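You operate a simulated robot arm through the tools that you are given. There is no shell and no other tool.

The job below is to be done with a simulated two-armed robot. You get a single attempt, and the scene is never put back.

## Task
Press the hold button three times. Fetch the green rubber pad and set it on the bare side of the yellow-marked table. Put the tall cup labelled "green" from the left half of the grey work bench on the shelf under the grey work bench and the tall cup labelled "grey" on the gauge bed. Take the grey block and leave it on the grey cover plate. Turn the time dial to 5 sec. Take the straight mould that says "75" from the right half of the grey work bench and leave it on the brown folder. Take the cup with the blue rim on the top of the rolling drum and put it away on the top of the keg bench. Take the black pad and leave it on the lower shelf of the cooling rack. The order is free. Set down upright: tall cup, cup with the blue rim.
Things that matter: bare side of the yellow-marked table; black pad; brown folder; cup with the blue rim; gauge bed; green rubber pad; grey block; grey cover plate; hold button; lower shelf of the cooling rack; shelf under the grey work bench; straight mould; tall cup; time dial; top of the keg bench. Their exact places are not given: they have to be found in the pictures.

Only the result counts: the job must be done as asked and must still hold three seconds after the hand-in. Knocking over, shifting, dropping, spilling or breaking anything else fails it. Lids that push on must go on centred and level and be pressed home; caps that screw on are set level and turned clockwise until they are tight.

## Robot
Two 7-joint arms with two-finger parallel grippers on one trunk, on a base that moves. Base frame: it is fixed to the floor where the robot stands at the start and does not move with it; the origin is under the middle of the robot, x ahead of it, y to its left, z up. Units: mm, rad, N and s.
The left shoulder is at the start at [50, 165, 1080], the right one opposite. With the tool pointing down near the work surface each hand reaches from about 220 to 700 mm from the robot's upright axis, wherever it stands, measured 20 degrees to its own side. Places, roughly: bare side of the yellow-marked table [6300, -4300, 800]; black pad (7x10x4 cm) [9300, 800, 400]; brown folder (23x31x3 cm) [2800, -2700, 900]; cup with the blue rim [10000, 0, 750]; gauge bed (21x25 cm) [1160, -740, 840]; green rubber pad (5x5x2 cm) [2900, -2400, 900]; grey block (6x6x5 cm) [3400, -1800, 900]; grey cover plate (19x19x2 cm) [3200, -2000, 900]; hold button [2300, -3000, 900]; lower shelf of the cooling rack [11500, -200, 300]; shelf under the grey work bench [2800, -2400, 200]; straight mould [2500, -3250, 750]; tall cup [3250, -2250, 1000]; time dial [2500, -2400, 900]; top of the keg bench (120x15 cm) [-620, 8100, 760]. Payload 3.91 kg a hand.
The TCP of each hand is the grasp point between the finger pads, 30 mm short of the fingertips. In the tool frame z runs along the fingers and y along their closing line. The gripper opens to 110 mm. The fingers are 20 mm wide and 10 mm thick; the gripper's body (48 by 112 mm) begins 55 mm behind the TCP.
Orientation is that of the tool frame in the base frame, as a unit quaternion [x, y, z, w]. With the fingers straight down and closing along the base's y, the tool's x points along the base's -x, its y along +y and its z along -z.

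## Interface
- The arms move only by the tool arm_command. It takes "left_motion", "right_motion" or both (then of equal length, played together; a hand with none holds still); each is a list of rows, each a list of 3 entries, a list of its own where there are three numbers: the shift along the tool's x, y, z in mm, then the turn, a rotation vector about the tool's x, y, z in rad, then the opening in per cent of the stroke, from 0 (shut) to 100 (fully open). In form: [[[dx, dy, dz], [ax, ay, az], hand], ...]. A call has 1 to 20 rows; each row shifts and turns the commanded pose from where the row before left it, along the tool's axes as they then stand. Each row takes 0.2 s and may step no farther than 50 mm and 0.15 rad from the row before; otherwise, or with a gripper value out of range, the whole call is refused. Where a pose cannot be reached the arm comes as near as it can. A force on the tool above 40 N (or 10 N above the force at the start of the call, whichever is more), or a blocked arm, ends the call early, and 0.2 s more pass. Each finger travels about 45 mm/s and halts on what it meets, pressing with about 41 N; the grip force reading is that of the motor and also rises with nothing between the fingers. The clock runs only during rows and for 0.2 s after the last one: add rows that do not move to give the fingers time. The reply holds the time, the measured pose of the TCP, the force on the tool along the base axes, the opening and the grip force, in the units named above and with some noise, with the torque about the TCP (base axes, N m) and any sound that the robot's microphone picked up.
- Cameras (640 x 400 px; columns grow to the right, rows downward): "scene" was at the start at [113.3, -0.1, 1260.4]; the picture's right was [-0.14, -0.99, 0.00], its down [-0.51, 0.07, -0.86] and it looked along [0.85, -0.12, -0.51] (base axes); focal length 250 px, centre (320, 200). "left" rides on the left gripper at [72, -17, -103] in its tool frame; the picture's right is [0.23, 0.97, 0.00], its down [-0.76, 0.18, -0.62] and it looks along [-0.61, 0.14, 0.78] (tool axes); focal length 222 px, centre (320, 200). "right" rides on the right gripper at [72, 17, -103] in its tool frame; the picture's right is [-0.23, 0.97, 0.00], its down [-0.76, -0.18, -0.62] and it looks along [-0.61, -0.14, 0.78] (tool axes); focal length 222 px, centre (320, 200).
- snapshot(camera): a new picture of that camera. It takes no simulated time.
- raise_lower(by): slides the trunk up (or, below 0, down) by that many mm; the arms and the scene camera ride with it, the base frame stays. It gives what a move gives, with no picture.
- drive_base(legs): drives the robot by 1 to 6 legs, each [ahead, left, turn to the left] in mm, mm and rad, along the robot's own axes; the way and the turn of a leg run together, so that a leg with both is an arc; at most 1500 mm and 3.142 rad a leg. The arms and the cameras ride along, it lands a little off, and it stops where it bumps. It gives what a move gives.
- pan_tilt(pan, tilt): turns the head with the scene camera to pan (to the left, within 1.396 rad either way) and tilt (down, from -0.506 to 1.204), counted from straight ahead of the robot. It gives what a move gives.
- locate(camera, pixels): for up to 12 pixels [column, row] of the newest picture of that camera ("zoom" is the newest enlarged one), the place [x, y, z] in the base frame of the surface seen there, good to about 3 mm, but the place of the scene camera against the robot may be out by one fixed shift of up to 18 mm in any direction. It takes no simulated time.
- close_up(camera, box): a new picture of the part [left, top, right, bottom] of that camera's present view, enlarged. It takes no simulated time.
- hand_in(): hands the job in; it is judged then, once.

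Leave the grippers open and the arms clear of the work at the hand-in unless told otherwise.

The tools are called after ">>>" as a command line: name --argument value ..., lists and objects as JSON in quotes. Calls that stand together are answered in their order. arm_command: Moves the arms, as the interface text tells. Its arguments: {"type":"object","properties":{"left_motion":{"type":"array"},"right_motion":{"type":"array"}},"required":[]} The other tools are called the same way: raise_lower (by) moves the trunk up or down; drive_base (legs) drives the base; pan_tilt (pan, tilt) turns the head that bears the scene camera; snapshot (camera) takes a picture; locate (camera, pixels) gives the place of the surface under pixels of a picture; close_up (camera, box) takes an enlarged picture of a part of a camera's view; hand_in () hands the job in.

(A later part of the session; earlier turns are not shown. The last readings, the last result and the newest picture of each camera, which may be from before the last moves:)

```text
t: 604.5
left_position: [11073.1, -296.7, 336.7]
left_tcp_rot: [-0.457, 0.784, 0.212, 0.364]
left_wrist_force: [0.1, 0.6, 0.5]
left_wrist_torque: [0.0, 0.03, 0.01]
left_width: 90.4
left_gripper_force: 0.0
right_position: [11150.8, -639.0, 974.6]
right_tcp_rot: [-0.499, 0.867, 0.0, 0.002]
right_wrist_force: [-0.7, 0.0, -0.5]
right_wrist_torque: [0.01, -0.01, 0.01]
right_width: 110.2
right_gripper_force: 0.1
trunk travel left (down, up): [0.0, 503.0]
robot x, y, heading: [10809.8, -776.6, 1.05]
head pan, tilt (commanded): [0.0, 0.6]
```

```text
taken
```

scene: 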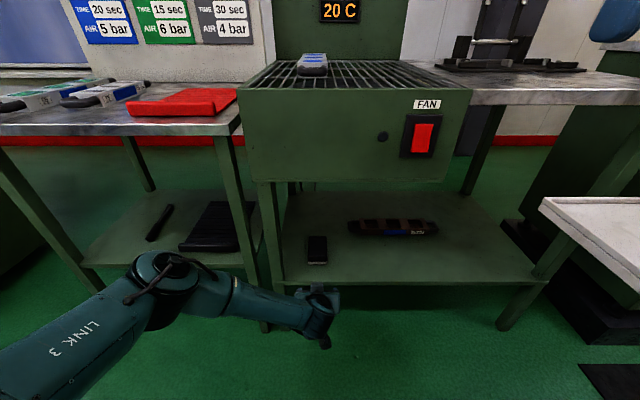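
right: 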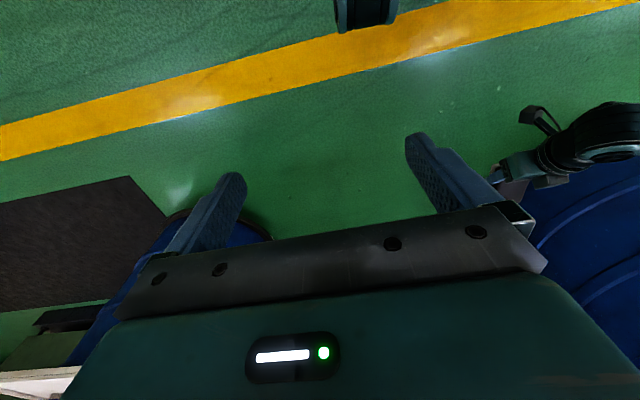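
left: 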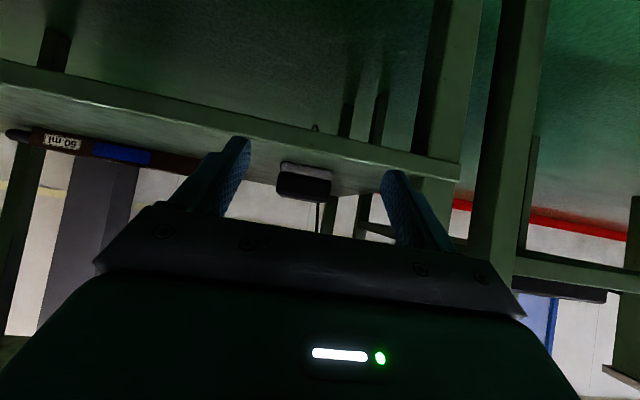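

Black pad rests on the cooling rack's lower shelf. Back off 750 mm, then restore the left hand to tool-down and raise the trunk.

>>> drive_base --legs '[[-750, 0, 0]]'

>>> arm_command --left_motion '[[[-30.6, 0, -25.7], [0, 0, 0], 100], [[-30.6, 0, -25.7], [0, 0, 0], 100], [[-30.6, 0, -25.7], [0, 0, 0], 100], [[-30.6, 0, -25.7], [0, 0, 0], 100], [[-30.6, 0, -25.7], [0, 0, 0], 100], [[0, 40, 0], [0, 0, 0], 100], [[0, 40, 0], [0, 0, 0], 100], [[0, 40, 0], [0, 0, 0], 100], [[0, 0, 0], [0, 0.145, 0], 100], [[0, 0, 0], [0, 0.145, 0], 100], [[0, 0, 0], [0, 0.145, 0], 100], [[0, 0, 0], [0, 0.145, 0], 100], [[0, 0, 0], [0, 0.145, 0], 100], [[0, 0, 0], [0, 0.145, 0], 100], [[0, 0, -40], [0, 0, 0], 100], [[0, 0, -40], [0, 0, 0], 100], [[0, 0, -40], [0, 0, 0], 100], [[0, 0, -40], [0, 0, 0], 100], [[0, 0, 0], [0, 0, 0], 100]]'

>>> raise_lower --by 150

>>> raise_lower --by 150

>>> pan_tilt --pan 0.5 --tilt 0.5

>>> snapshot --camera "scene"

```text
t: 608.6
left_position: [10700.6, -946.4, 336.2]
left_tcp_rot: [-0.459, 0.782, 0.212, 0.363]
left_wrist_force: [1.0, 0.2, 0.3]
left_wrist_torque: [0.02, 0.01, -0.05]
left_width: 90.3
left_gripper_force: 0.2
right_position: [10780.7, -1286.3, 973.2]
right_tcp_rot: [-0.503, 0.864, 0.0, 0.002]
right_wrist_force: [-1.0, 0.1, 1.1]
right_wrist_torque: [-0.02, 0.01, 0.02]
right_width: 110.1
right_gripper_force: 0.0
trunk travel left (down, up): [0.0, 503.0]
robot x, y, heading: [10441.3, -1426.3, 1.061]
head pan, tilt (commanded): [0.0, 0.6]
```

```text
t: 612.6
left_position: [10596.5, -885.6, 697.5]
left_tcp_rot: [-0.506, 0.863, 0.0, 0.0]
left_wrist_force: [-0.7, -0.5, -0.6]
left_wrist_torque: [0.03, 0.01, 0.0]
left_width: 110.1
left_gripper_force: 0.2
right_position: [10779.8, -1286.7, 974.2]
right_tcp_rot: [-0.503, 0.864, 0.001, 0.002]
right_wrist_force: [-0.5, 1.0, -0.1]
right_wrist_torque: [0.01, 0.0, -0.02]
right_width: 109.9
right_gripper_force: 0.0
trunk travel left (down, up): [0.0, 503.0]
robot x, y, heading: [10435.7, -1423.5, 1.057]
head pan, tilt (commanded): [0.0, 0.6]
```

```text
t: 614.3
left_position: [10596.5, -885.9, 847.1]
left_tcp_rot: [-0.506, 0.862, -0.001, 0.0]
left_wrist_force: [-0.8, -0.3, -0.5]
left_wrist_torque: [0.03, 0.01, 0.01]
left_width: 109.7
left_gripper_force: 0.0
right_position: [10779.1, -1287.2, 1125.4]
right_tcp_rot: [-0.503, 0.864, 0.0, 0.002]
right_wrist_force: [0.1, 0.1, 0.6]
right_wrist_torque: [-0.01, -0.02, -0.01]
right_width: 110.3
right_gripper_force: 0.1
trunk travel left (down, up): [-150.0, 353.0]
robot x, y, heading: [10437.7, -1428.3, 1.056]
head pan, tilt (commanded): [0.0, 0.6]
```

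```text
t: 616.1
left_position: [10597.1, -887.6, 996.3]
left_tcp_rot: [-0.506, 0.862, 0.0, 0.0]
left_wrist_force: [-0.5, 0.3, 0.1]
left_wrist_torque: [-0.02, -0.02, 0.02]
left_width: 109.9
left_gripper_force: 0.0
right_position: [10780.5, -1287.2, 1274.2]
right_tcp_rot: [-0.503, 0.865, 0.0, 0.002]
right_wrist_force: [-0.3, -0.7, 0.4]
right_wrist_torque: [0.01, 0.01, 0.02]
right_width: 109.9
right_gripper_force: 0.0
trunk travel left (down, up): [-300.0, 203.0]
robot x, y, heading: [10440.6, -1428.2, 1.057]
head pan, tilt (commanded): [0.0, 0.6]
```

```text
t: 617.0
left_position: [10595.9, -886.1, 996.2]
left_tcp_rot: [-0.507, 0.862, 0.0, 0.0]
left_wrist_force: [0.6, 1.0, -0.3]
left_wrist_torque: [0.01, 0.0, -0.01]
left_width: 110.0
left_gripper_force: 0.0
right_position: [10780.5, -1285.4, 1275.3]
right_tcp_rot: [-0.503, 0.864, 0.001, 0.002]
right_wrist_force: [0.2, 0.6, 0.1]
right_wrist_torque: [-0.02, 0.03, 0.0]
right_width: 109.9
right_gripper_force: 0.1
trunk travel left (down, up): [-300.0, 203.0]
robot x, y, heading: [10436.8, -1428.7, 1.054]
head pan, tilt (commanded): [0.499, 0.499]
```

```text
taken
```

scene: 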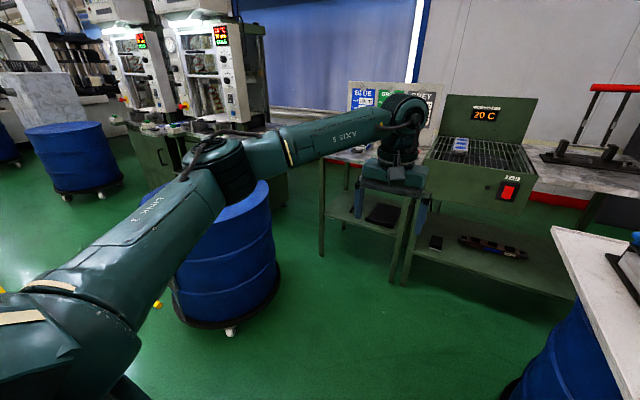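

Cup is on the drum's rear half, so I'll approach the drum from its right side facing −u. Turn left 90° here first.

>>> drive_base --legs '[[0, 0, 1.566]]'

>>> arm_command --right_motion '[[[-20, 0, 40], [0, 0, 0], 100], [[-20, 20, 40], [0, 0, 0], 100], [[-20, 20, 40], [0, 0, 0], 100], [[-20, 20, 40], [0, 0, 0], 100], [[-20, 20, 30], [0, 0, 0], 100], [[-20, 20, 0], [0, 0, 0], 100], [[0, 0, 0], [0, 0, 0], 100]]' --left_motion '[[[40, 0, -20], [0, 0, 0], 100], [[40, 0, -20], [0, 0, 0], 100], [[40, 0, -20], [0, 0, 0], 100], [[40, 10, -20], [0, 0, 0], 100], [[20, 20, 0], [0, 0, 0], 100], [[0, 20, 0], [0, 0, 0], 100], [[0, 0, 0], [0, 0, 0], 100]]'

>>> pan_tilt --pan -0.3 --tilt 0.4

>>> snapshot --camera "scene"

```text
t: 621.3
left_position: [9893.3, -1274.9, 997.1]
left_tcp_rot: [0.969, -0.248, -0.001, 0.0]
left_wrist_force: [0.4, 0.6, 0.4]
left_wrist_torque: [0.0, 0.01, -0.01]
left_width: 110.1
left_gripper_force: 0.0
right_position: [10293.8, -1086.0, 1274.2]
right_tcp_rot: [0.968, -0.251, -0.001, 0.0]
right_wrist_force: [0.3, -0.7, 1.1]
right_wrist_torque: [0.0, 0.01, 0.02]
right_width: 109.9
right_gripper_force: 0.1
trunk travel left (down, up): [-300.0, 203.0]
robot x, y, heading: [10440.4, -1427.5, 2.638]
head pan, tilt (commanded): [0.499, 0.499]
```

```text
t: 622.9
left_position: [10029.3, -1403.6, 1076.1]
left_tcp_rot: [0.969, -0.247, 0.0, 0.0]
left_wrist_force: [0.5, -0.2, 0.6]
left_wrist_torque: [-0.01, -0.01, -0.01]
left_width: 110.1
left_gripper_force: 0.0
right_position: [10139.9, -1116.0, 1086.2]
right_tcp_rot: [0.968, -0.251, -0.001, -0.001]
right_wrist_force: [0.2, 0.2, -0.6]
right_wrist_torque: [0.0, 0.02, 0.0]
right_width: 109.9
right_gripper_force: 0.1
trunk travel left (down, up): [-300.0, 203.0]
robot x, y, heading: [10439.2, -1432.4, 2.638]
head pan, tilt (commanded): [0.499, 0.499]
```

```text
t: 624.0
left_position: [10028.7, -1403.3, 1076.9]
left_tcp_rot: [0.969, -0.247, 0.0, 0.0]
left_wrist_force: [-0.6, -0.1, -0.5]
left_wrist_torque: [-0.01, 0.05, 0.05]
left_width: 109.9
left_gripper_force: 0.0
right_position: [10139.4, -1117.8, 1084.2]
right_tcp_rot: [0.968, -0.251, -0.002, -0.001]
right_wrist_force: [-0.1, -0.3, -0.6]
right_wrist_torque: [0.0, -0.01, -0.01]
right_width: 109.9
right_gripper_force: 0.1
trunk travel left (down, up): [-300.0, 203.0]
robot x, y, heading: [10437.4, -1428.4, 2.638]
head pan, tilt (commanded): [-0.3, 0.4]
```

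```text
taken
```

scene: 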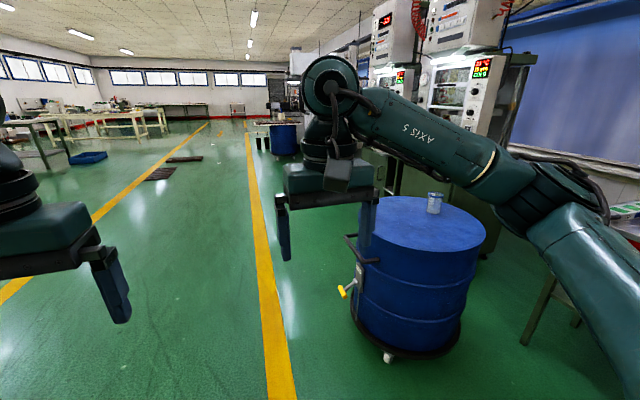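

Locate the cup and the drum's top edges.

>>> locate --camera "scene" --pixels '[[434, 205], [434, 194], [434, 214], [485, 225], [430, 250], [375, 215], [410, 195], [470, 215], [400, 245], [530, 300]]'

>>> close_up --camera "scene" --box '[370, 170, 500, 260]'

```text
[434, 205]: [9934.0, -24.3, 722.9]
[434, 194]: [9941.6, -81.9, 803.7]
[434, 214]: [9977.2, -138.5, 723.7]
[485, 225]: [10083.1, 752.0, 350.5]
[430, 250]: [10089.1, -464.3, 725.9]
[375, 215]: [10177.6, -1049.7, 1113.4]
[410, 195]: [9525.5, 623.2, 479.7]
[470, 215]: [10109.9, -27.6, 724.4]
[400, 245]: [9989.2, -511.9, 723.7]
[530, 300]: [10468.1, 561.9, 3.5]
```

```text
4.44 times, centred on (435, 215) of scene
```

zoom: 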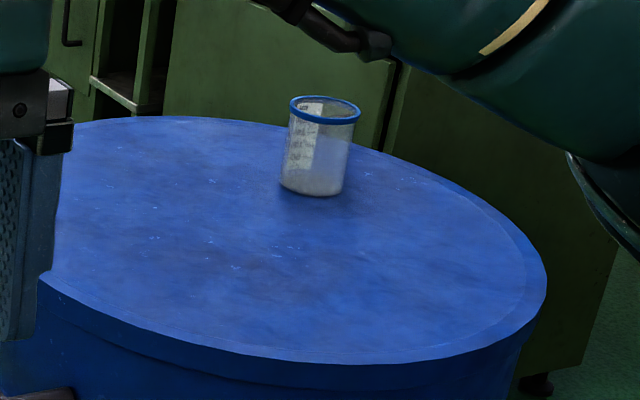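

The drum's radius (~290, centre ≈(8740,4725)) makes the left side of the drum the best place: there the cup is ~510 ahead and ~170 left. Drive ahead 1620 mm (toward −u), then turn around.

>>> drive_base --legs '[[810, 0, -0.015], [810, 0, 0]]'

>>> drive_base --legs '[[0, 0, -3.14]]'

>>> pan_tilt --pan 0.7 --tilt 0.4

>>> snapshot --camera "scene"

```text
t: 632.3
left_position: [8594.1, -639.6, 1075.3]
left_tcp_rot: [0.972, -0.237, 0.0, 0.0]
left_wrist_force: [0.2, 0.4, 0.1]
left_wrist_torque: [-0.02, 0.04, 0.0]
left_width: 110.0
left_gripper_force: 0.1
right_position: [8700.1, -350.1, 1085.6]
right_tcp_rot: [0.97, -0.241, -0.002, -0.002]
right_wrist_force: [-0.2, 0.3, 0.2]
right_wrist_torque: [-0.03, 0.01, 0.05]
right_width: 110.2
right_gripper_force: 0.1
trunk travel left (down, up): [-300.0, 203.0]
robot x, y, heading: [9000.2, -656.5, 2.658]
head pan, tilt (commanded): [-0.3, 0.4]
```

```text
t: 639.9
left_position: [9411.0, -651.9, 1074.8]
left_tcp_rot: [0.214, 0.977, 0.0, 0.0]
left_wrist_force: [0.0, 0.4, -0.3]
left_wrist_torque: [-0.02, -0.02, -0.02]
left_width: 109.9
left_gripper_force: 0.1
right_position: [9318.9, -946.2, 1084.6]
right_tcp_rot: [0.218, 0.976, -0.001, 0.002]
right_wrist_force: [-0.2, 0.2, 0.0]
right_wrist_torque: [-0.01, 0.0, 0.0]
right_width: 109.9
right_gripper_force: 0.1
trunk travel left (down, up): [-300.0, 203.0]
robot x, y, heading: [9002.8, -658.7, -0.441]
head pan, tilt (commanded): [-0.3, 0.4]
```

```text
t: 641.2
left_position: [9413.3, -651.7, 1075.4]
left_tcp_rot: [0.215, 0.977, 0.0, 0.0]
left_wrist_force: [-0.3, -0.1, 1.1]
left_wrist_torque: [0.02, -0.01, -0.01]
left_width: 110.1
left_gripper_force: 0.0
right_position: [9321.1, -945.1, 1085.0]
right_tcp_rot: [0.218, 0.976, -0.002, 0.001]
right_wrist_force: [-0.2, -0.1, 0.2]
right_wrist_torque: [-0.02, -0.01, 0.03]
right_width: 109.8
right_gripper_force: 0.0
trunk travel left (down, up): [-300.0, 203.0]
robot x, y, heading: [9004.9, -654.5, -0.431]
head pan, tilt (commanded): [0.7, 0.4]
```

```text
taken
```

scene: 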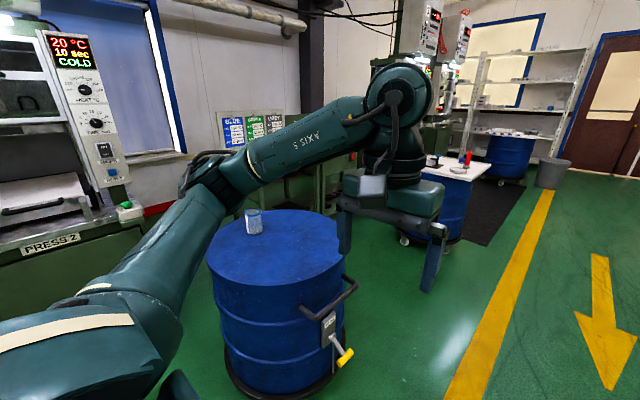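

Correct heading by −0.085, then sidestep left 790 mm to stand beside the drum.

>>> drive_base --legs '[[0, 0, -0.086], [0, 400, 0]]'

>>> drive_base --legs '[[0, 380, 0]]'

>>> snapshot --camera "left"

>>> pan_tilt --pan 0.2 --tilt 0.6

>>> snapshot --camera "scene"

```text
t: 645.8
left_position: [9612.9, -334.1, 1076.0]
left_tcp_rot: [0.255, 0.967, 0.0, 0.001]
left_wrist_force: [-0.3, -0.3, 0.4]
left_wrist_torque: [-0.03, 0.0, 0.0]
left_width: 109.9
left_gripper_force: 0.1
right_position: [9497.3, -619.1, 1084.8]
right_tcp_rot: [0.26, 0.966, -0.001, 0.001]
right_wrist_force: [0.1, 0.6, -1.1]
right_wrist_torque: [-0.02, -0.01, 0.02]
right_width: 110.0
right_gripper_force: 0.1
trunk travel left (down, up): [-300.0, 203.0]
robot x, y, heading: [9206.6, -304.2, -0.522]
head pan, tilt (commanded): [0.7, 0.4]
```

```text
t: 649.7
left_position: [9804.4, -3.7, 1075.9]
left_tcp_rot: [0.256, 0.967, 0.0, 0.0]
left_wrist_force: [1.1, 0.1, -0.6]
left_wrist_torque: [-0.02, -0.02, 0.02]
left_width: 110.0
left_gripper_force: 0.0
right_position: [9687.5, -289.0, 1085.1]
right_tcp_rot: [0.261, 0.965, -0.002, 0.002]
right_wrist_force: [0.7, 0.2, -0.1]
right_wrist_torque: [-0.02, -0.03, 0.01]
right_width: 110.1
right_gripper_force: 0.1
trunk travel left (down, up): [-300.0, 203.0]
robot x, y, heading: [9398.8, 32.6, -0.525]
head pan, tilt (commanded): [0.7, 0.4]
```

```text
taken
```

left: 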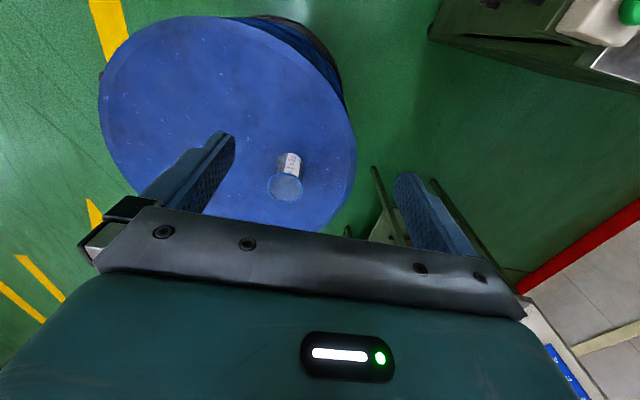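

```text
t: 650.7
left_position: [9804.6, -3.0, 1075.1]
left_tcp_rot: [0.257, 0.966, 0.0, 0.0]
left_wrist_force: [0.3, -0.8, 0.0]
left_wrist_torque: [-0.02, -0.01, -0.02]
left_width: 110.1
left_gripper_force: 0.3
right_position: [9688.2, -289.1, 1084.7]
right_tcp_rot: [0.261, 0.965, -0.002, 0.001]
right_wrist_force: [0.4, 0.0, 0.1]
right_wrist_torque: [-0.01, 0.01, 0.02]
right_width: 109.7
right_gripper_force: 0.0
trunk travel left (down, up): [-300.0, 203.0]
robot x, y, heading: [9397.4, 30.9, -0.526]
head pan, tilt (commanded): [0.201, 0.6]
```

```text
taken
```

scene: 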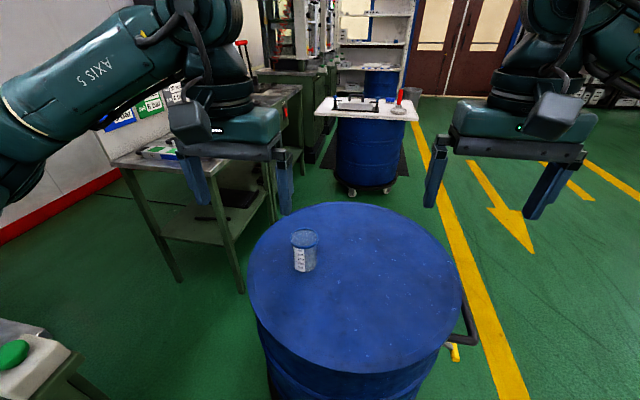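

Cup visible in the left camera at (288,178). Zoom and locate.

>>> close_up --camera "left" --box '[240, 130, 340, 220]'

>>> locate --camera "left" --pixels '[[291, 160], [287, 187], [272, 185], [301, 188], [287, 198], [290, 152], [320, 150], [287, 178]]'

>>> close_up --camera "scene" --box '[270, 215, 340, 285]'

```text
4.44 times, centred on (290, 175) of left
```

zoom: 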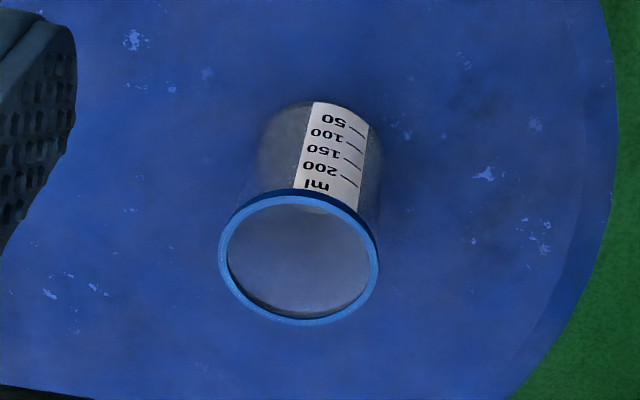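

```text
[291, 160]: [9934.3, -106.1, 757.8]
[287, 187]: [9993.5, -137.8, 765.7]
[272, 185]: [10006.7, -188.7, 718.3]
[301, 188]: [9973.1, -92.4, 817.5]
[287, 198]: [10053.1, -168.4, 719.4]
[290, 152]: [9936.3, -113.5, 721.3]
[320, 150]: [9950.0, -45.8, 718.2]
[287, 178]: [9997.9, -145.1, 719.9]
```

```text
5.71 times, centred on (305, 250) of scene
```

zoom: 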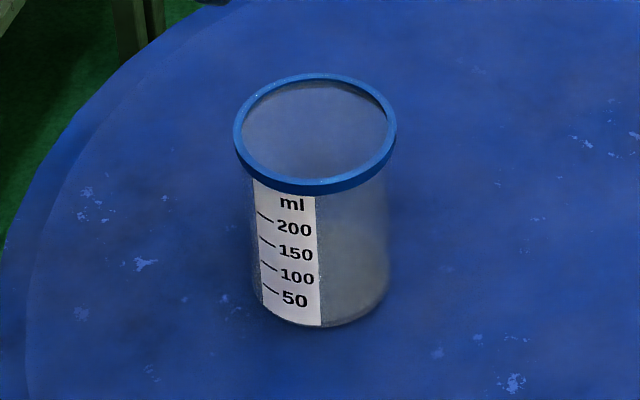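

>>> close_up --camera "left" --box '[240, 130, 340, 220]'

>>> locate --camera "zoom" --pixels '[[223, 255], [375, 270], [301, 194], [302, 321], [245, 215], [360, 305], [250, 300], [345, 205], [290, 105], [330, 130], [262, 150], [375, 160]]'

```text
4.44 times, centred on (290, 175) of left
```

zoom: 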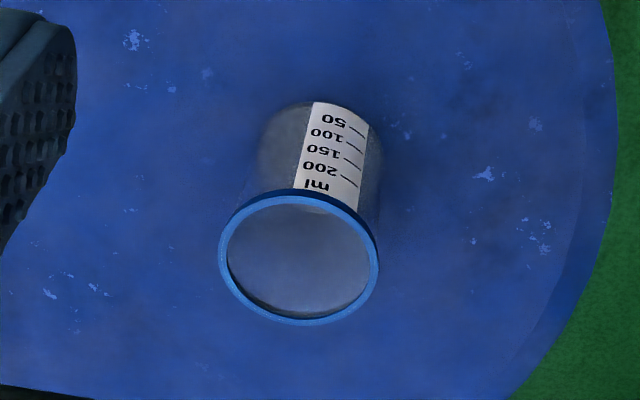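

```text
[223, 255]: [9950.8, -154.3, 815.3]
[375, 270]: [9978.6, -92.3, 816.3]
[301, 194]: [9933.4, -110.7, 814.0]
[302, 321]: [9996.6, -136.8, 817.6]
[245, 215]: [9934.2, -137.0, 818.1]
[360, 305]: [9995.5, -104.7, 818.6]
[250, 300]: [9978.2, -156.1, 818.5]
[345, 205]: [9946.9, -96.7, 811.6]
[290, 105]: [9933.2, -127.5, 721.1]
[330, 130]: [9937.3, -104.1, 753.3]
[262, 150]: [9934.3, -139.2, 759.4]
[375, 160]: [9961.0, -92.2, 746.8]
```

Cup: centre ≈[9964.5,-123.6], rim z 817, diameter ≈70, base z 719 (empty). Move the left hand above it.

>>> arm_command --left_motion '[[[-39.7, -5, 0], [0, 0, 0], 100], [[-39.7, -5, 0], [0, 0, 0], 100], [[-39.7, -5, 0], [0, 0, 0], 100], [[-39.7, -5, 0], [0, 0, 0], 100], [[-39.8, -5.1, 0], [0, 0, 0], 100], [[0, 0, 45], [0, 0, 0], 100], [[0, 0, 45], [0, 0, 0], 100], [[0, 0, 45], [0, 0, 0], 100], [[0, 0, 30], [0, 0, 0], 100], [[0, 0, 0], [0, 0, 0], 100]]'

>>> snapshot --camera "left"

```text
t: 652.9
left_position: [9963.4, -124.4, 909.0]
left_tcp_rot: [0.257, 0.966, 0.0, 0.0]
left_wrist_force: [0.6, -0.2, 1.1]
left_wrist_torque: [0.01, 0.0, -0.02]
left_width: 110.0
left_gripper_force: 0.1
right_position: [9688.8, -288.8, 1085.3]
right_tcp_rot: [0.262, 0.965, -0.001, 0.002]
right_wrist_force: [0.0, 0.3, 0.7]
right_wrist_torque: [-0.02, 0.01, 0.0]
right_width: 110.1
right_gripper_force: 0.1
trunk travel left (down, up): [-300.0, 203.0]
robot x, y, heading: [9395.8, 26.4, -0.524]
head pan, tilt (commanded): [0.201, 0.6]
```

```text
taken
```

left: 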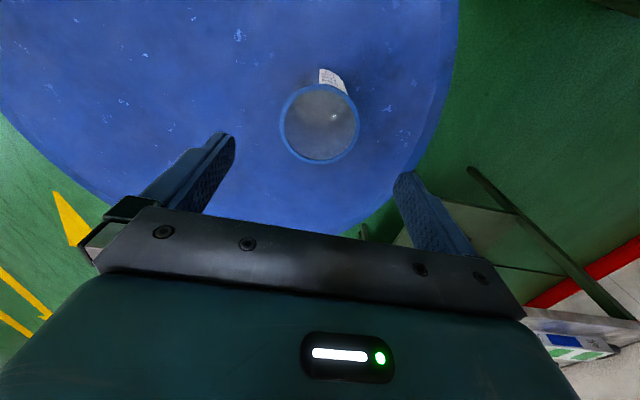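

Centred. Descend 108 mm and close gently.

>>> arm_command --left_motion '[[[0, 0, 40], [0, 0, 0], 100], [[0, 0, 40], [0, 0, 0], 100], [[0, 0, 28], [0, 0, 0], 100], [[0, 0, 0], [0, 0, 0], 100], [[0, 0, 0], [0, 0, 0], 85], [[0, 0, 0], [0, 0, 0], 75], [[0, 0, 0], [0, 0, 0], 65], [[0, 0, 0], [0, 0, 0], 58], [[0, 0, 0], [0, 0, 0], 55], [[0, 0, 0], [0, 0, 0], 55]]'

>>> snapshot --camera "left"

```text
t: 655.1
left_position: [9965.5, -124.7, 802.1]
left_tcp_rot: [0.257, 0.966, -0.001, 0.0]
left_wrist_force: [0.5, 0.8, -0.2]
left_wrist_torque: [0.02, 0.03, 0.0]
left_width: 67.7
left_gripper_force: 41.1
right_position: [9687.8, -287.3, 1086.2]
right_tcp_rot: [0.261, 0.965, -0.002, 0.001]
right_wrist_force: [-0.6, -0.5, 0.4]
right_wrist_torque: [-0.01, -0.03, 0.0]
right_width: 109.8
right_gripper_force: 0.1
trunk travel left (down, up): [-300.0, 203.0]
robot x, y, heading: [9398.4, 31.4, -0.52]
head pan, tilt (commanded): [0.201, 0.6]
```

```text
taken
```

left: 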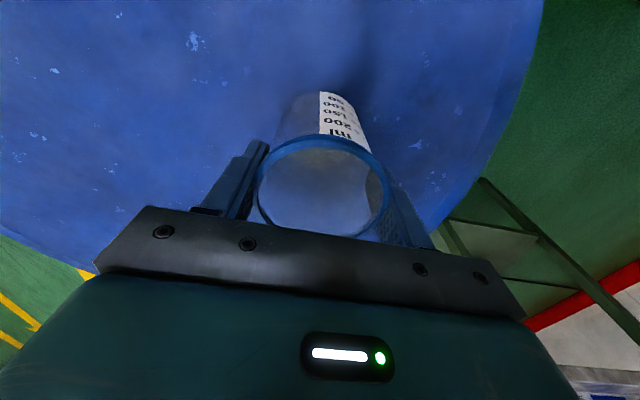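

Gripped (67.7 mm). Lift and verify.

>>> arm_command --left_motion '[[[0, 0, -5], [0, 0, 0], 55], [[0, 0, -15], [0, 0, 0], 55], [[0, 0, -40], [0, 0, 0], 55], [[0, 0, -45], [0, 0, 0], 55], [[0, 0, -45], [0, 0, 0], 55], [[0, 0, -45], [0, 0, 0], 55], [[0, 0, -45], [0, 0, 0], 55], [[0, 0, -40], [0, 0, 0], 55], [[0, 0, 0], [0, 0, 0], 55]]'

>>> snapshot --camera "left"

>>> snapshot --camera "scene"

```text
t: 657.1
left_position: [9964.6, -123.3, 1081.2]
left_tcp_rot: [0.257, 0.966, 0.0, -0.001]
left_wrist_force: [-0.3, 0.2, 0.6]
left_wrist_torque: [0.0, -0.03, -0.04]
left_width: 67.8
left_gripper_force: 41.0
right_position: [9688.2, -288.5, 1084.5]
right_tcp_rot: [0.261, 0.965, -0.001, 0.001]
right_wrist_force: [-0.5, -0.3, -0.5]
right_wrist_torque: [0.0, 0.01, -0.03]
right_width: 109.9
right_gripper_force: 0.0
trunk travel left (down, up): [-300.0, 203.0]
robot x, y, heading: [9396.2, 30.5, -0.526]
head pan, tilt (commanded): [0.201, 0.6]
```

```text
taken
```

left: 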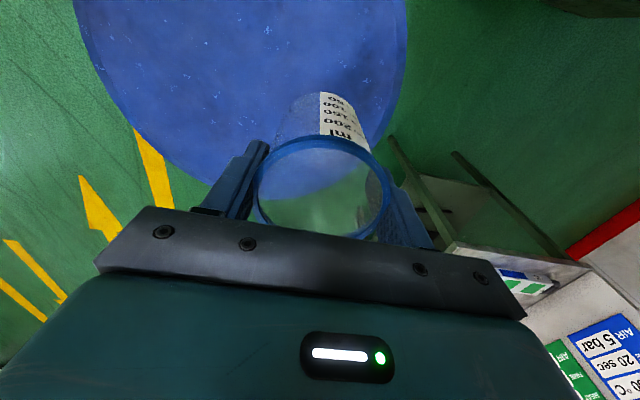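

```text
taken
```

scene: 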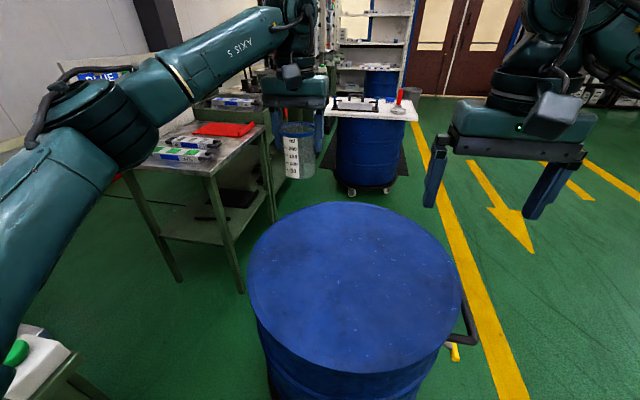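

Cup is held. Move right 1150 mm away from the presses, turn around to face −u, and look along the hall.

>>> drive_base --legs '[[0, -600, 0], [0, -600, 0], [0, 0, 3.13]]'

>>> pan_tilt --pan -0.1 --tilt 0.2

>>> snapshot --camera "scene"

```text
t: 675.6
left_position: [8216.5, -851.5, 1081.8]
left_tcp_rot: [0.963, -0.268, 0.001, -0.001]
left_wrist_force: [-1.0, 0.7, -0.7]
left_wrist_torque: [0.03, -0.03, 0.01]
left_width: 67.2
left_gripper_force: 41.5
right_position: [8497.5, -693.3, 1084.2]
right_tcp_rot: [0.963, -0.271, -0.001, -0.001]
right_wrist_force: [-0.1, -0.1, 0.2]
right_wrist_torque: [-0.03, -0.03, -0.02]
right_width: 110.4
right_gripper_force: 0.1
trunk travel left (down, up): [-300.0, 203.0]
robot x, y, heading: [8784.2, -1016.5, 2.596]
head pan, tilt (commanded): [0.201, 0.6]
```

```text
t: 676.4
left_position: [8216.8, -849.6, 1081.5]
left_tcp_rot: [0.963, -0.269, 0.0, 0.0]
left_wrist_force: [0.8, 0.2, -0.6]
left_wrist_torque: [0.0, 0.01, 0.01]
left_width: 67.5
left_gripper_force: 41.1
right_position: [8497.9, -692.9, 1084.4]
right_tcp_rot: [0.962, -0.271, -0.002, -0.001]
right_wrist_force: [-0.3, -0.1, -0.7]
right_wrist_torque: [0.0, -0.01, 0.02]
right_width: 109.8
right_gripper_force: 0.1
trunk travel left (down, up): [-300.0, 203.0]
robot x, y, heading: [8781.9, -1017.4, 2.597]
head pan, tilt (commanded): [-0.099, 0.201]
```

```text
taken
```

scene: 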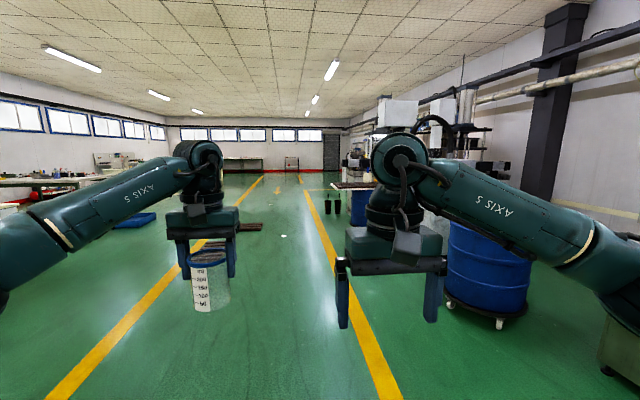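

Locate obstacles along the hall.

>>> locate --camera "scene" --pixels '[[328, 210], [340, 212], [352, 215], [250, 230], [215, 245], [345, 188], [285, 235], [300, 200], [291, 163], [160, 217], [258, 190], [325, 190]]'

>>> close_up --camera "scene" --box '[200, 110, 440, 250]'

```text
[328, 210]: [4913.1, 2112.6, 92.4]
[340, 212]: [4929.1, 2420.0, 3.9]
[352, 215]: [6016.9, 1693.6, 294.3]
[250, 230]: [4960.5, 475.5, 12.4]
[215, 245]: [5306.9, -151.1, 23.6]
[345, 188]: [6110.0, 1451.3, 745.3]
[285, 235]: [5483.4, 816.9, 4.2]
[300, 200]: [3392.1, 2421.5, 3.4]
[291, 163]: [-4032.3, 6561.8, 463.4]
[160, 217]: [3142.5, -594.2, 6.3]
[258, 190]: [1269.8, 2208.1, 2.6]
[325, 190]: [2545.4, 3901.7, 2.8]
```

```text
2.67 times, centred on (320, 180) of scene
```

zoom: 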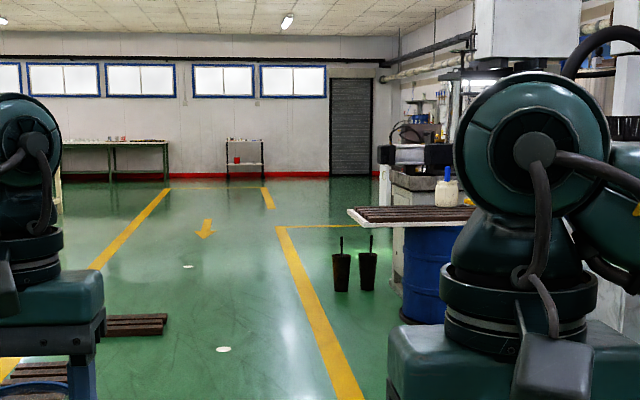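

Lane at v≈3550 lies between floor slabs (v≤~2950) and the slab-table/buckets (v≥4150). Drive 2800 mm and check.

>>> drive_base --legs '[[0, -70, 0.024], [1400, 0, 0]]'

>>> drive_base --legs '[[1400, 0, 0]]'

>>> snapshot --camera "scene"

```text
t: 684.2
left_position: [7057.3, -103.7, 1080.7]
left_tcp_rot: [0.965, -0.261, 0.001, 0.0]
left_wrist_force: [-0.5, -0.7, -0.2]
left_wrist_torque: [0.02, 0.04, 0.04]
left_width: 67.2
left_gripper_force: 41.0
right_position: [7334.8, 58.8, 1084.7]
right_tcp_rot: [0.964, -0.265, -0.002, -0.001]
right_wrist_force: [-0.5, 0.0, -0.1]
right_wrist_torque: [0.01, 0.0, -0.02]
right_width: 109.9
right_gripper_force: 0.0
trunk travel left (down, up): [-300.0, 203.0]
robot x, y, heading: [7622.8, -260.0, 2.607]
head pan, tilt (commanded): [-0.099, 0.201]
```

```text
t: 691.2
left_position: [5860.9, 610.1, 1082.1]
left_tcp_rot: [0.964, -0.264, 0.0, 0.0]
left_wrist_force: [-0.2, 0.4, -1.0]
left_wrist_torque: [-0.03, -0.03, -0.01]
left_width: 67.2
left_gripper_force: 41.1
right_position: [6139.8, 773.2, 1084.0]
right_tcp_rot: [0.963, -0.269, -0.001, -0.002]
right_wrist_force: [0.3, -0.2, 1.6]
right_wrist_torque: [-0.01, 0.05, 0.02]
right_width: 110.0
right_gripper_force: 0.1
trunk travel left (down, up): [-300.0, 203.0]
robot x, y, heading: [6423.9, 448.8, 2.605]
head pan, tilt (commanded): [-0.099, 0.201]
```

```text
taken
```

scene: 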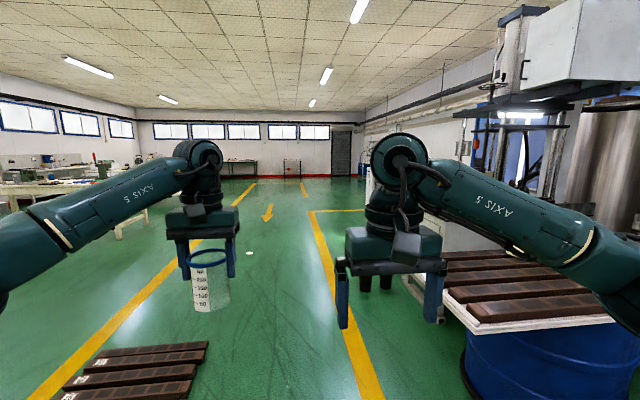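

Check the clearance to the board/drum at right and the slabs at left.

>>> locate --camera "scene" --pixels '[[475, 330], [465, 360], [470, 390], [440, 290], [205, 345], [195, 375], [375, 285], [205, 355], [360, 275], [310, 212]]'

```text
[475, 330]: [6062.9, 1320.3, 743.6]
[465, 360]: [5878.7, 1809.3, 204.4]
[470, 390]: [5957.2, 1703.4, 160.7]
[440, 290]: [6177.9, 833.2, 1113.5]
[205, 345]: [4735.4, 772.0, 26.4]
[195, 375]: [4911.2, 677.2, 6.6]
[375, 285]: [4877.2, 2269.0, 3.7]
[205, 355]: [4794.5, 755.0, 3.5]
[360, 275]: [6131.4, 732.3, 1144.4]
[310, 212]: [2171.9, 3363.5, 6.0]
```

Clear on both sides. Continue 2800 mm.

>>> drive_base --legs '[[1400, 0, 0.014]]'

>>> drive_base --legs '[[1400, 0, 0]]'

>>> snapshot --camera "scene"

>>> close_up --camera "scene" --box '[180, 120, 480, 280]'

```text
t: 698.1
left_position: [4649.5, 1286.3, 1080.7]
left_tcp_rot: [0.969, -0.248, 0.0, 0.0]
left_wrist_force: [0.6, 0.3, 0.2]
left_wrist_torque: [-0.01, -0.01, -0.02]
left_width: 67.3
left_gripper_force: 41.0
right_position: [4923.0, 1457.4, 1084.1]
right_tcp_rot: [0.968, -0.251, -0.002, -0.002]
right_wrist_force: [-0.5, -0.2, 0.1]
right_wrist_torque: [-0.01, 0.0, -0.01]
right_width: 110.3
right_gripper_force: 0.1
trunk travel left (down, up): [-300.0, 203.0]
robot x, y, heading: [5220.0, 1148.1, 2.636]
head pan, tilt (commanded): [-0.099, 0.201]
```

```text
t: 705.0
left_position: [3456.0, 1965.9, 1082.1]
left_tcp_rot: [0.967, -0.255, 0.001, 0.0]
left_wrist_force: [-0.7, 0.2, -0.4]
left_wrist_torque: [0.0, 0.02, 0.0]
left_width: 67.2
left_gripper_force: 40.4
right_position: [3732.2, 2131.8, 1085.2]
right_tcp_rot: [0.966, -0.258, -0.002, -0.002]
right_wrist_force: [-0.6, -0.2, 0.4]
right_wrist_torque: [-0.01, 0.02, 0.02]
right_width: 110.0
right_gripper_force: 0.1
trunk travel left (down, up): [-300.0, 203.0]
robot x, y, heading: [4023.7, 1818.9, 2.627]
head pan, tilt (commanded): [-0.099, 0.201]
```

```text
taken
```

scene: 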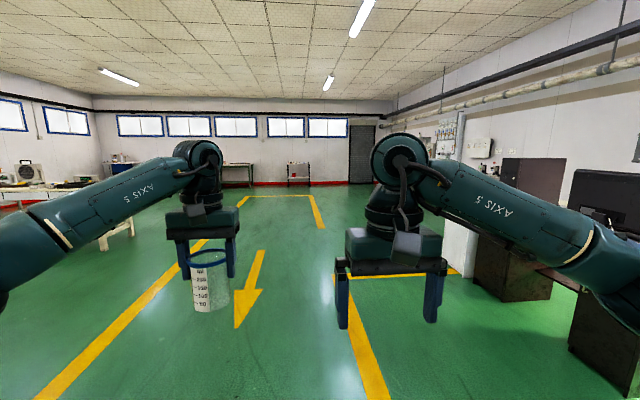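

```text
2.13 times, centred on (330, 200) of scene
```

zoom: 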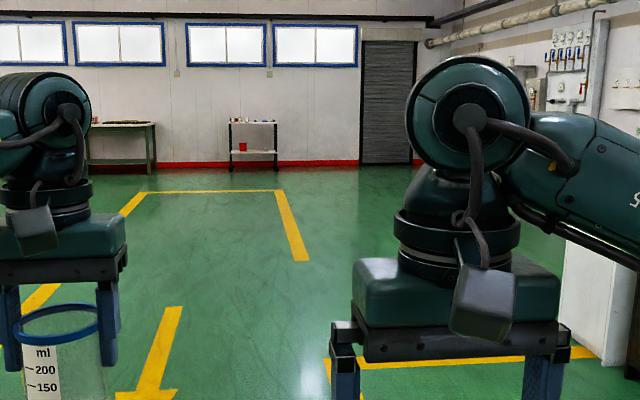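

Way ahead is free. Continue 2800 mm, then look right for the keg bench.

>>> drive_base --legs '[[1400, 0, -0.006], [1400, 0, 0]]'

>>> pan_tilt --pan -0.6 --tilt 0.2

>>> snapshot --camera "scene"

>>> close_up --camera "scene" --box '[200, 110, 500, 270]'

```text
t: 718.8
left_position: [972.3, 3363.5, 1081.5]
left_tcp_rot: [0.969, -0.247, 0.0, 0.0]
left_wrist_force: [0.1, -0.2, -0.3]
left_wrist_torque: [0.02, 0.02, -0.01]
left_width: 67.2
left_gripper_force: 41.0
right_position: [1243.9, 3534.1, 1084.3]
right_tcp_rot: [0.968, -0.25, -0.002, -0.001]
right_wrist_force: [-0.7, -0.1, -0.4]
right_wrist_torque: [-0.01, -0.04, -0.02]
right_width: 109.9
right_gripper_force: 0.0
trunk travel left (down, up): [-300.0, 203.0]
robot x, y, heading: [1542.3, 3220.1, 2.643]
head pan, tilt (commanded): [-0.099, 0.201]
```

```text
t: 719.7
left_position: [971.4, 3362.9, 1082.3]
left_tcp_rot: [0.969, -0.248, -0.001, 0.0]
left_wrist_force: [0.2, -0.2, 0.1]
left_wrist_torque: [0.01, -0.01, 0.02]
left_width: 67.4
left_gripper_force: 41.1
right_position: [1245.4, 3534.0, 1084.5]
right_tcp_rot: [0.968, -0.25, -0.001, -0.002]
right_wrist_force: [0.5, 1.2, -0.5]
right_wrist_torque: [0.0, 0.0, -0.02]
right_width: 109.5
right_gripper_force: 0.1
trunk travel left (down, up): [-300.0, 203.0]
robot x, y, heading: [1541.6, 3222.9, 2.642]
head pan, tilt (commanded): [-0.6, 0.201]
```

```text
taken
```

scene: 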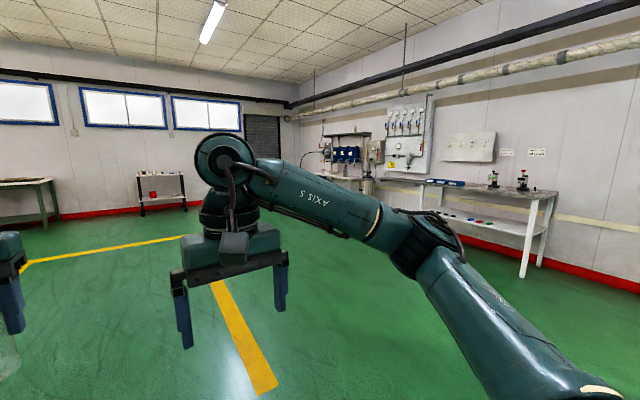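

```text
2.13 times, centred on (350, 190) of scene
```

zoom: 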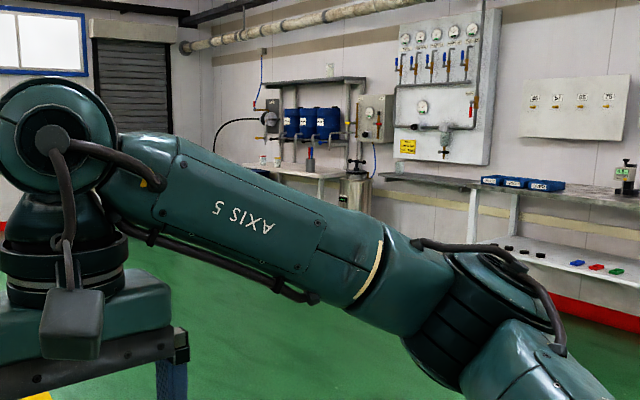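

The blue kegs hang above a bench at zoom (300,165). Locate it.

>>> locate --camera "zoom" --pixels '[[285, 168], [320, 172], [262, 160], [310, 120], [340, 85], [360, 190], [450, 180], [480, 210], [395, 178], [310, 165]]'

>>> close_up --camera "scene" --box '[280, 120, 400, 210]'

```text
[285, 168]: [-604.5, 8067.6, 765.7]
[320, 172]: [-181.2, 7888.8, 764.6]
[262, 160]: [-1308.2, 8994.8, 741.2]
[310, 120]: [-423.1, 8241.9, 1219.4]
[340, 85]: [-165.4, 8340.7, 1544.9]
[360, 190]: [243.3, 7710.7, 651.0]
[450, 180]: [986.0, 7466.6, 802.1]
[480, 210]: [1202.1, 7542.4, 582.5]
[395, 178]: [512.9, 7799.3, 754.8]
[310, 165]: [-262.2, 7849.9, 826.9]
```

```text
4.44 times, centred on (340, 165) of scene
```

zoom: 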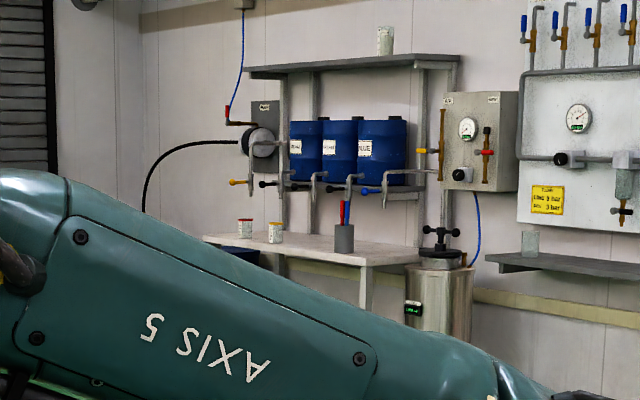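

The keg bench (z≈765) is at ≈[-600,8070] with small cups on it. Continue 4150 mm along the lane, then turn right to face it.

>>> drive_base --legs '[[1400, 0, -0.022], [1400, 0, 0]]'

>>> pan_tilt --pan 0.0 --tilt 0.25

>>> snapshot --camera "scene"

```text
t: 733.3
left_position: [-1449.6, 4798.6, 1080.9]
left_tcp_rot: [0.967, -0.255, 0.0, 0.0]
left_wrist_force: [-0.5, 0.8, -1.0]
left_wrist_torque: [-0.02, 0.03, 0.01]
left_width: 67.2
left_gripper_force: 41.0
right_position: [-1174.2, 4965.5, 1085.7]
right_tcp_rot: [0.966, -0.258, -0.002, -0.002]
right_wrist_force: [-0.4, 0.0, -0.5]
right_wrist_torque: [-0.01, 0.03, -0.01]
right_width: 110.0
right_gripper_force: 0.0
trunk travel left (down, up): [-300.0, 203.0]
robot x, y, heading: [-880.0, 4648.9, 2.622]
head pan, tilt (commanded): [-0.6, 0.201]
```

```text
t: 734.3
left_position: [-1450.5, 4798.3, 1082.0]
left_tcp_rot: [0.967, -0.256, 0.0, 0.0]
left_wrist_force: [0.6, -0.4, -0.2]
left_wrist_torque: [-0.03, 0.02, -0.01]
left_width: 67.5
left_gripper_force: 41.2
right_position: [-1174.4, 4964.7, 1084.6]
right_tcp_rot: [0.966, -0.259, -0.001, -0.001]
right_wrist_force: [-0.2, -0.6, 0.3]
right_wrist_torque: [-0.02, 0.02, -0.03]
right_width: 109.7
right_gripper_force: 0.1
trunk travel left (down, up): [-300.0, 203.0]
robot x, y, heading: [-880.7, 4649.4, 2.622]
head pan, tilt (commanded): [0.0, 0.25]
```

```text
taken
```

scene: 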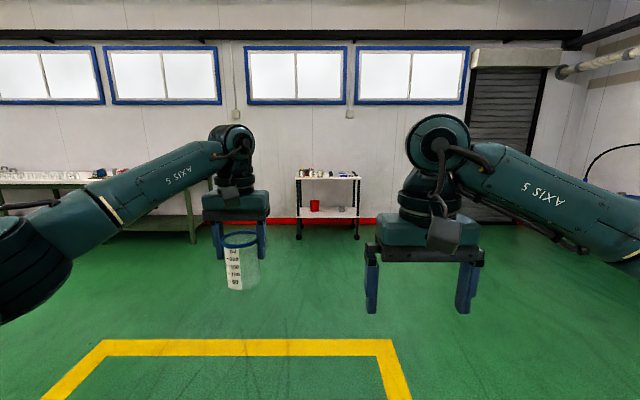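

Continue 1345 mm, then turn right 90° to face the keg bench.

>>> drive_base --legs '[[1345, 0, 0], [0, 0, -1.57]]'

>>> pan_tilt --pan 0.0 --tilt 0.25

>>> snapshot --camera "scene"

>>> close_up --camera "scene" --box '[200, 110, 440, 240]'

```text
t: 744.9
left_position: [-1886.8, 5891.9, 1081.8]
left_tcp_rot: [-0.493, 0.87, 0.001, 0.0]
left_wrist_force: [-0.1, -0.9, 0.1]
left_wrist_torque: [-0.02, 0.0, -0.02]
left_width: 67.3
left_gripper_force: 41.2
right_position: [-1727.0, 5612.1, 1084.6]
right_tcp_rot: [-0.489, 0.873, 0.0, 0.002]
right_wrist_force: [-0.5, -0.2, -0.7]
right_wrist_torque: [0.01, 0.01, 0.05]
right_width: 109.9
right_gripper_force: 0.1
trunk travel left (down, up): [-300.0, 203.0]
robot x, y, heading: [-2051.5, 5326.9, 1.029]
head pan, tilt (commanded): [0.0, 0.25]
```

```text
t: 745.5
left_position: [-1886.8, 5891.3, 1082.2]
left_tcp_rot: [-0.493, 0.87, 0.001, 0.0]
left_wrist_force: [0.6, -0.4, 0.0]
left_wrist_torque: [0.02, -0.03, 0.0]
left_width: 67.4
left_gripper_force: 40.7
right_position: [-1727.1, 5612.1, 1084.6]
right_tcp_rot: [-0.49, 0.872, 0.0, 0.002]
right_wrist_force: [-0.5, 0.6, -0.4]
right_wrist_torque: [0.0, 0.01, 0.01]
right_width: 109.9
right_gripper_force: 0.0
trunk travel left (down, up): [-300.0, 203.0]
robot x, y, heading: [-2049.9, 5327.5, 1.025]
head pan, tilt (commanded): [0.0, 0.25]
```

```text
taken
```

scene: 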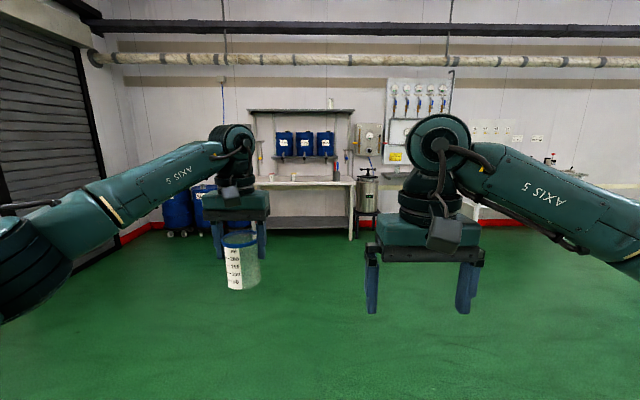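

```text
2.67 times, centred on (320, 175) of scene
```

zoom: 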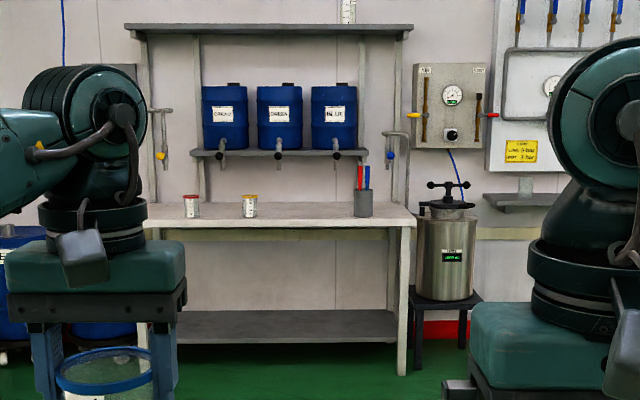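

Locate bench-top points, cups, and overhead taps.

>>> locate --camera "zoom" --pixels '[[220, 220], [300, 220], [380, 220], [191, 205], [249, 205], [363, 205], [300, 210], [220, 150], [280, 150], [335, 150], [410, 215], [160, 222]]'

```text
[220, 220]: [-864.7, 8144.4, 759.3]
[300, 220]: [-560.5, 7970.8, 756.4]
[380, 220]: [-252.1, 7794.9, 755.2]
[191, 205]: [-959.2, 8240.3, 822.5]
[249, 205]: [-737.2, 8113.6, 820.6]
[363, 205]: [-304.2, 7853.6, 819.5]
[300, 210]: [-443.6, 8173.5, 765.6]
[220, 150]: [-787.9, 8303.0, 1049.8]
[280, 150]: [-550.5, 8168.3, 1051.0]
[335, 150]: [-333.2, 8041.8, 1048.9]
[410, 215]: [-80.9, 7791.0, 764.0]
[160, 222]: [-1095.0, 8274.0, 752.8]
```

Bench front edge v≈6635, free strip v≈6640–6790; taps hang at v≥6800. I'll place the cup at about (u −4400, v 6700) between the yellow-rim cup and the marker cup. Drive: heading fix, right 170, ahead 2300.

>>> drive_base --legs '[[0, -170, 0.024], [1150, 0, 0]]'

>>> drive_base --legs '[[1150, 0, 0]]'

>>> pan_tilt --pan 0.15 --tilt 0.5

>>> snapshot --camera "scene"

>>> snapshot --camera "left"

```text
t: 753.1
left_position: [-1169.9, 6807.6, 1080.3]
left_tcp_rot: [-0.5, 0.866, 0.001, -0.001]
left_wrist_force: [0.6, 0.4, -0.2]
left_wrist_torque: [0.01, 0.04, -0.01]
left_width: 67.6
left_gripper_force: 41.2
right_position: [-1005.4, 6529.3, 1084.7]
right_tcp_rot: [-0.496, 0.868, 0.0, 0.003]
right_wrist_force: [-0.3, -0.1, -0.1]
right_wrist_torque: [0.05, -0.01, 0.02]
right_width: 109.9
right_gripper_force: 0.1
trunk travel left (down, up): [-300.0, 203.0]
robot x, y, heading: [-1326.9, 6238.7, 1.043]
head pan, tilt (commanded): [0.0, 0.25]
```

```text
t: 759.0
left_position: [-572.1, 7798.3, 1082.0]
left_tcp_rot: [-0.494, 0.87, 0.0, 0.0]
left_wrist_force: [-0.4, 0.7, -1.0]
left_wrist_torque: [-0.02, 0.04, 0.0]
left_width: 67.2
left_gripper_force: 41.1
right_position: [-409.7, 7517.8, 1083.6]
right_tcp_rot: [-0.49, 0.872, 0.0, 0.002]
right_wrist_force: [0.0, 0.4, -0.6]
right_wrist_torque: [-0.02, 0.02, -0.01]
right_width: 110.4
right_gripper_force: 0.0
trunk travel left (down, up): [-300.0, 203.0]
robot x, y, heading: [-734.1, 7232.3, 1.026]
head pan, tilt (commanded): [0.0, 0.25]
```

```text
t: 759.8
left_position: [-571.9, 7796.7, 1082.3]
left_tcp_rot: [-0.494, 0.87, 0.0, 0.0]
left_wrist_force: [0.7, -0.4, -0.5]
left_wrist_torque: [0.0, -0.01, 0.0]
left_width: 67.1
left_gripper_force: 41.4
right_position: [-411.0, 7517.3, 1084.2]
right_tcp_rot: [-0.49, 0.872, 0.0, 0.001]
right_wrist_force: [-0.9, -0.2, -0.4]
right_wrist_torque: [0.02, 0.0, 0.02]
right_width: 109.9
right_gripper_force: 0.0
trunk travel left (down, up): [-300.0, 203.0]
robot x, y, heading: [-734.4, 7230.7, 1.033]
head pan, tilt (commanded): [0.15, 0.499]
```

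```text
taken
```

scene: 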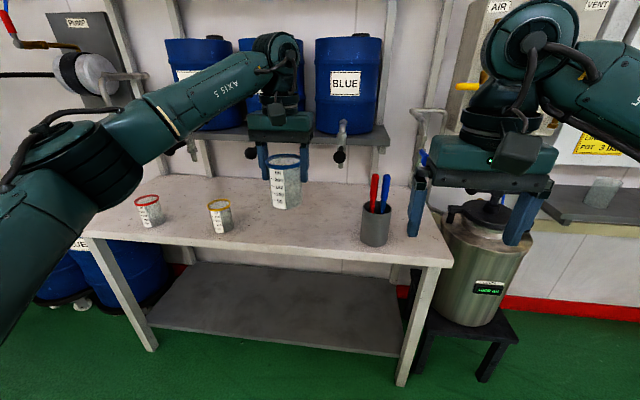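

```text
taken
```

left: 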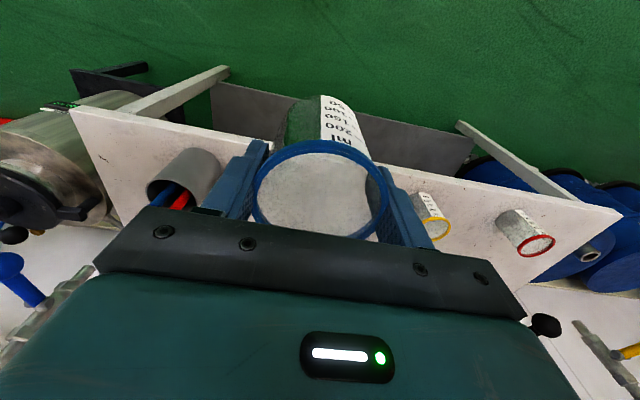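

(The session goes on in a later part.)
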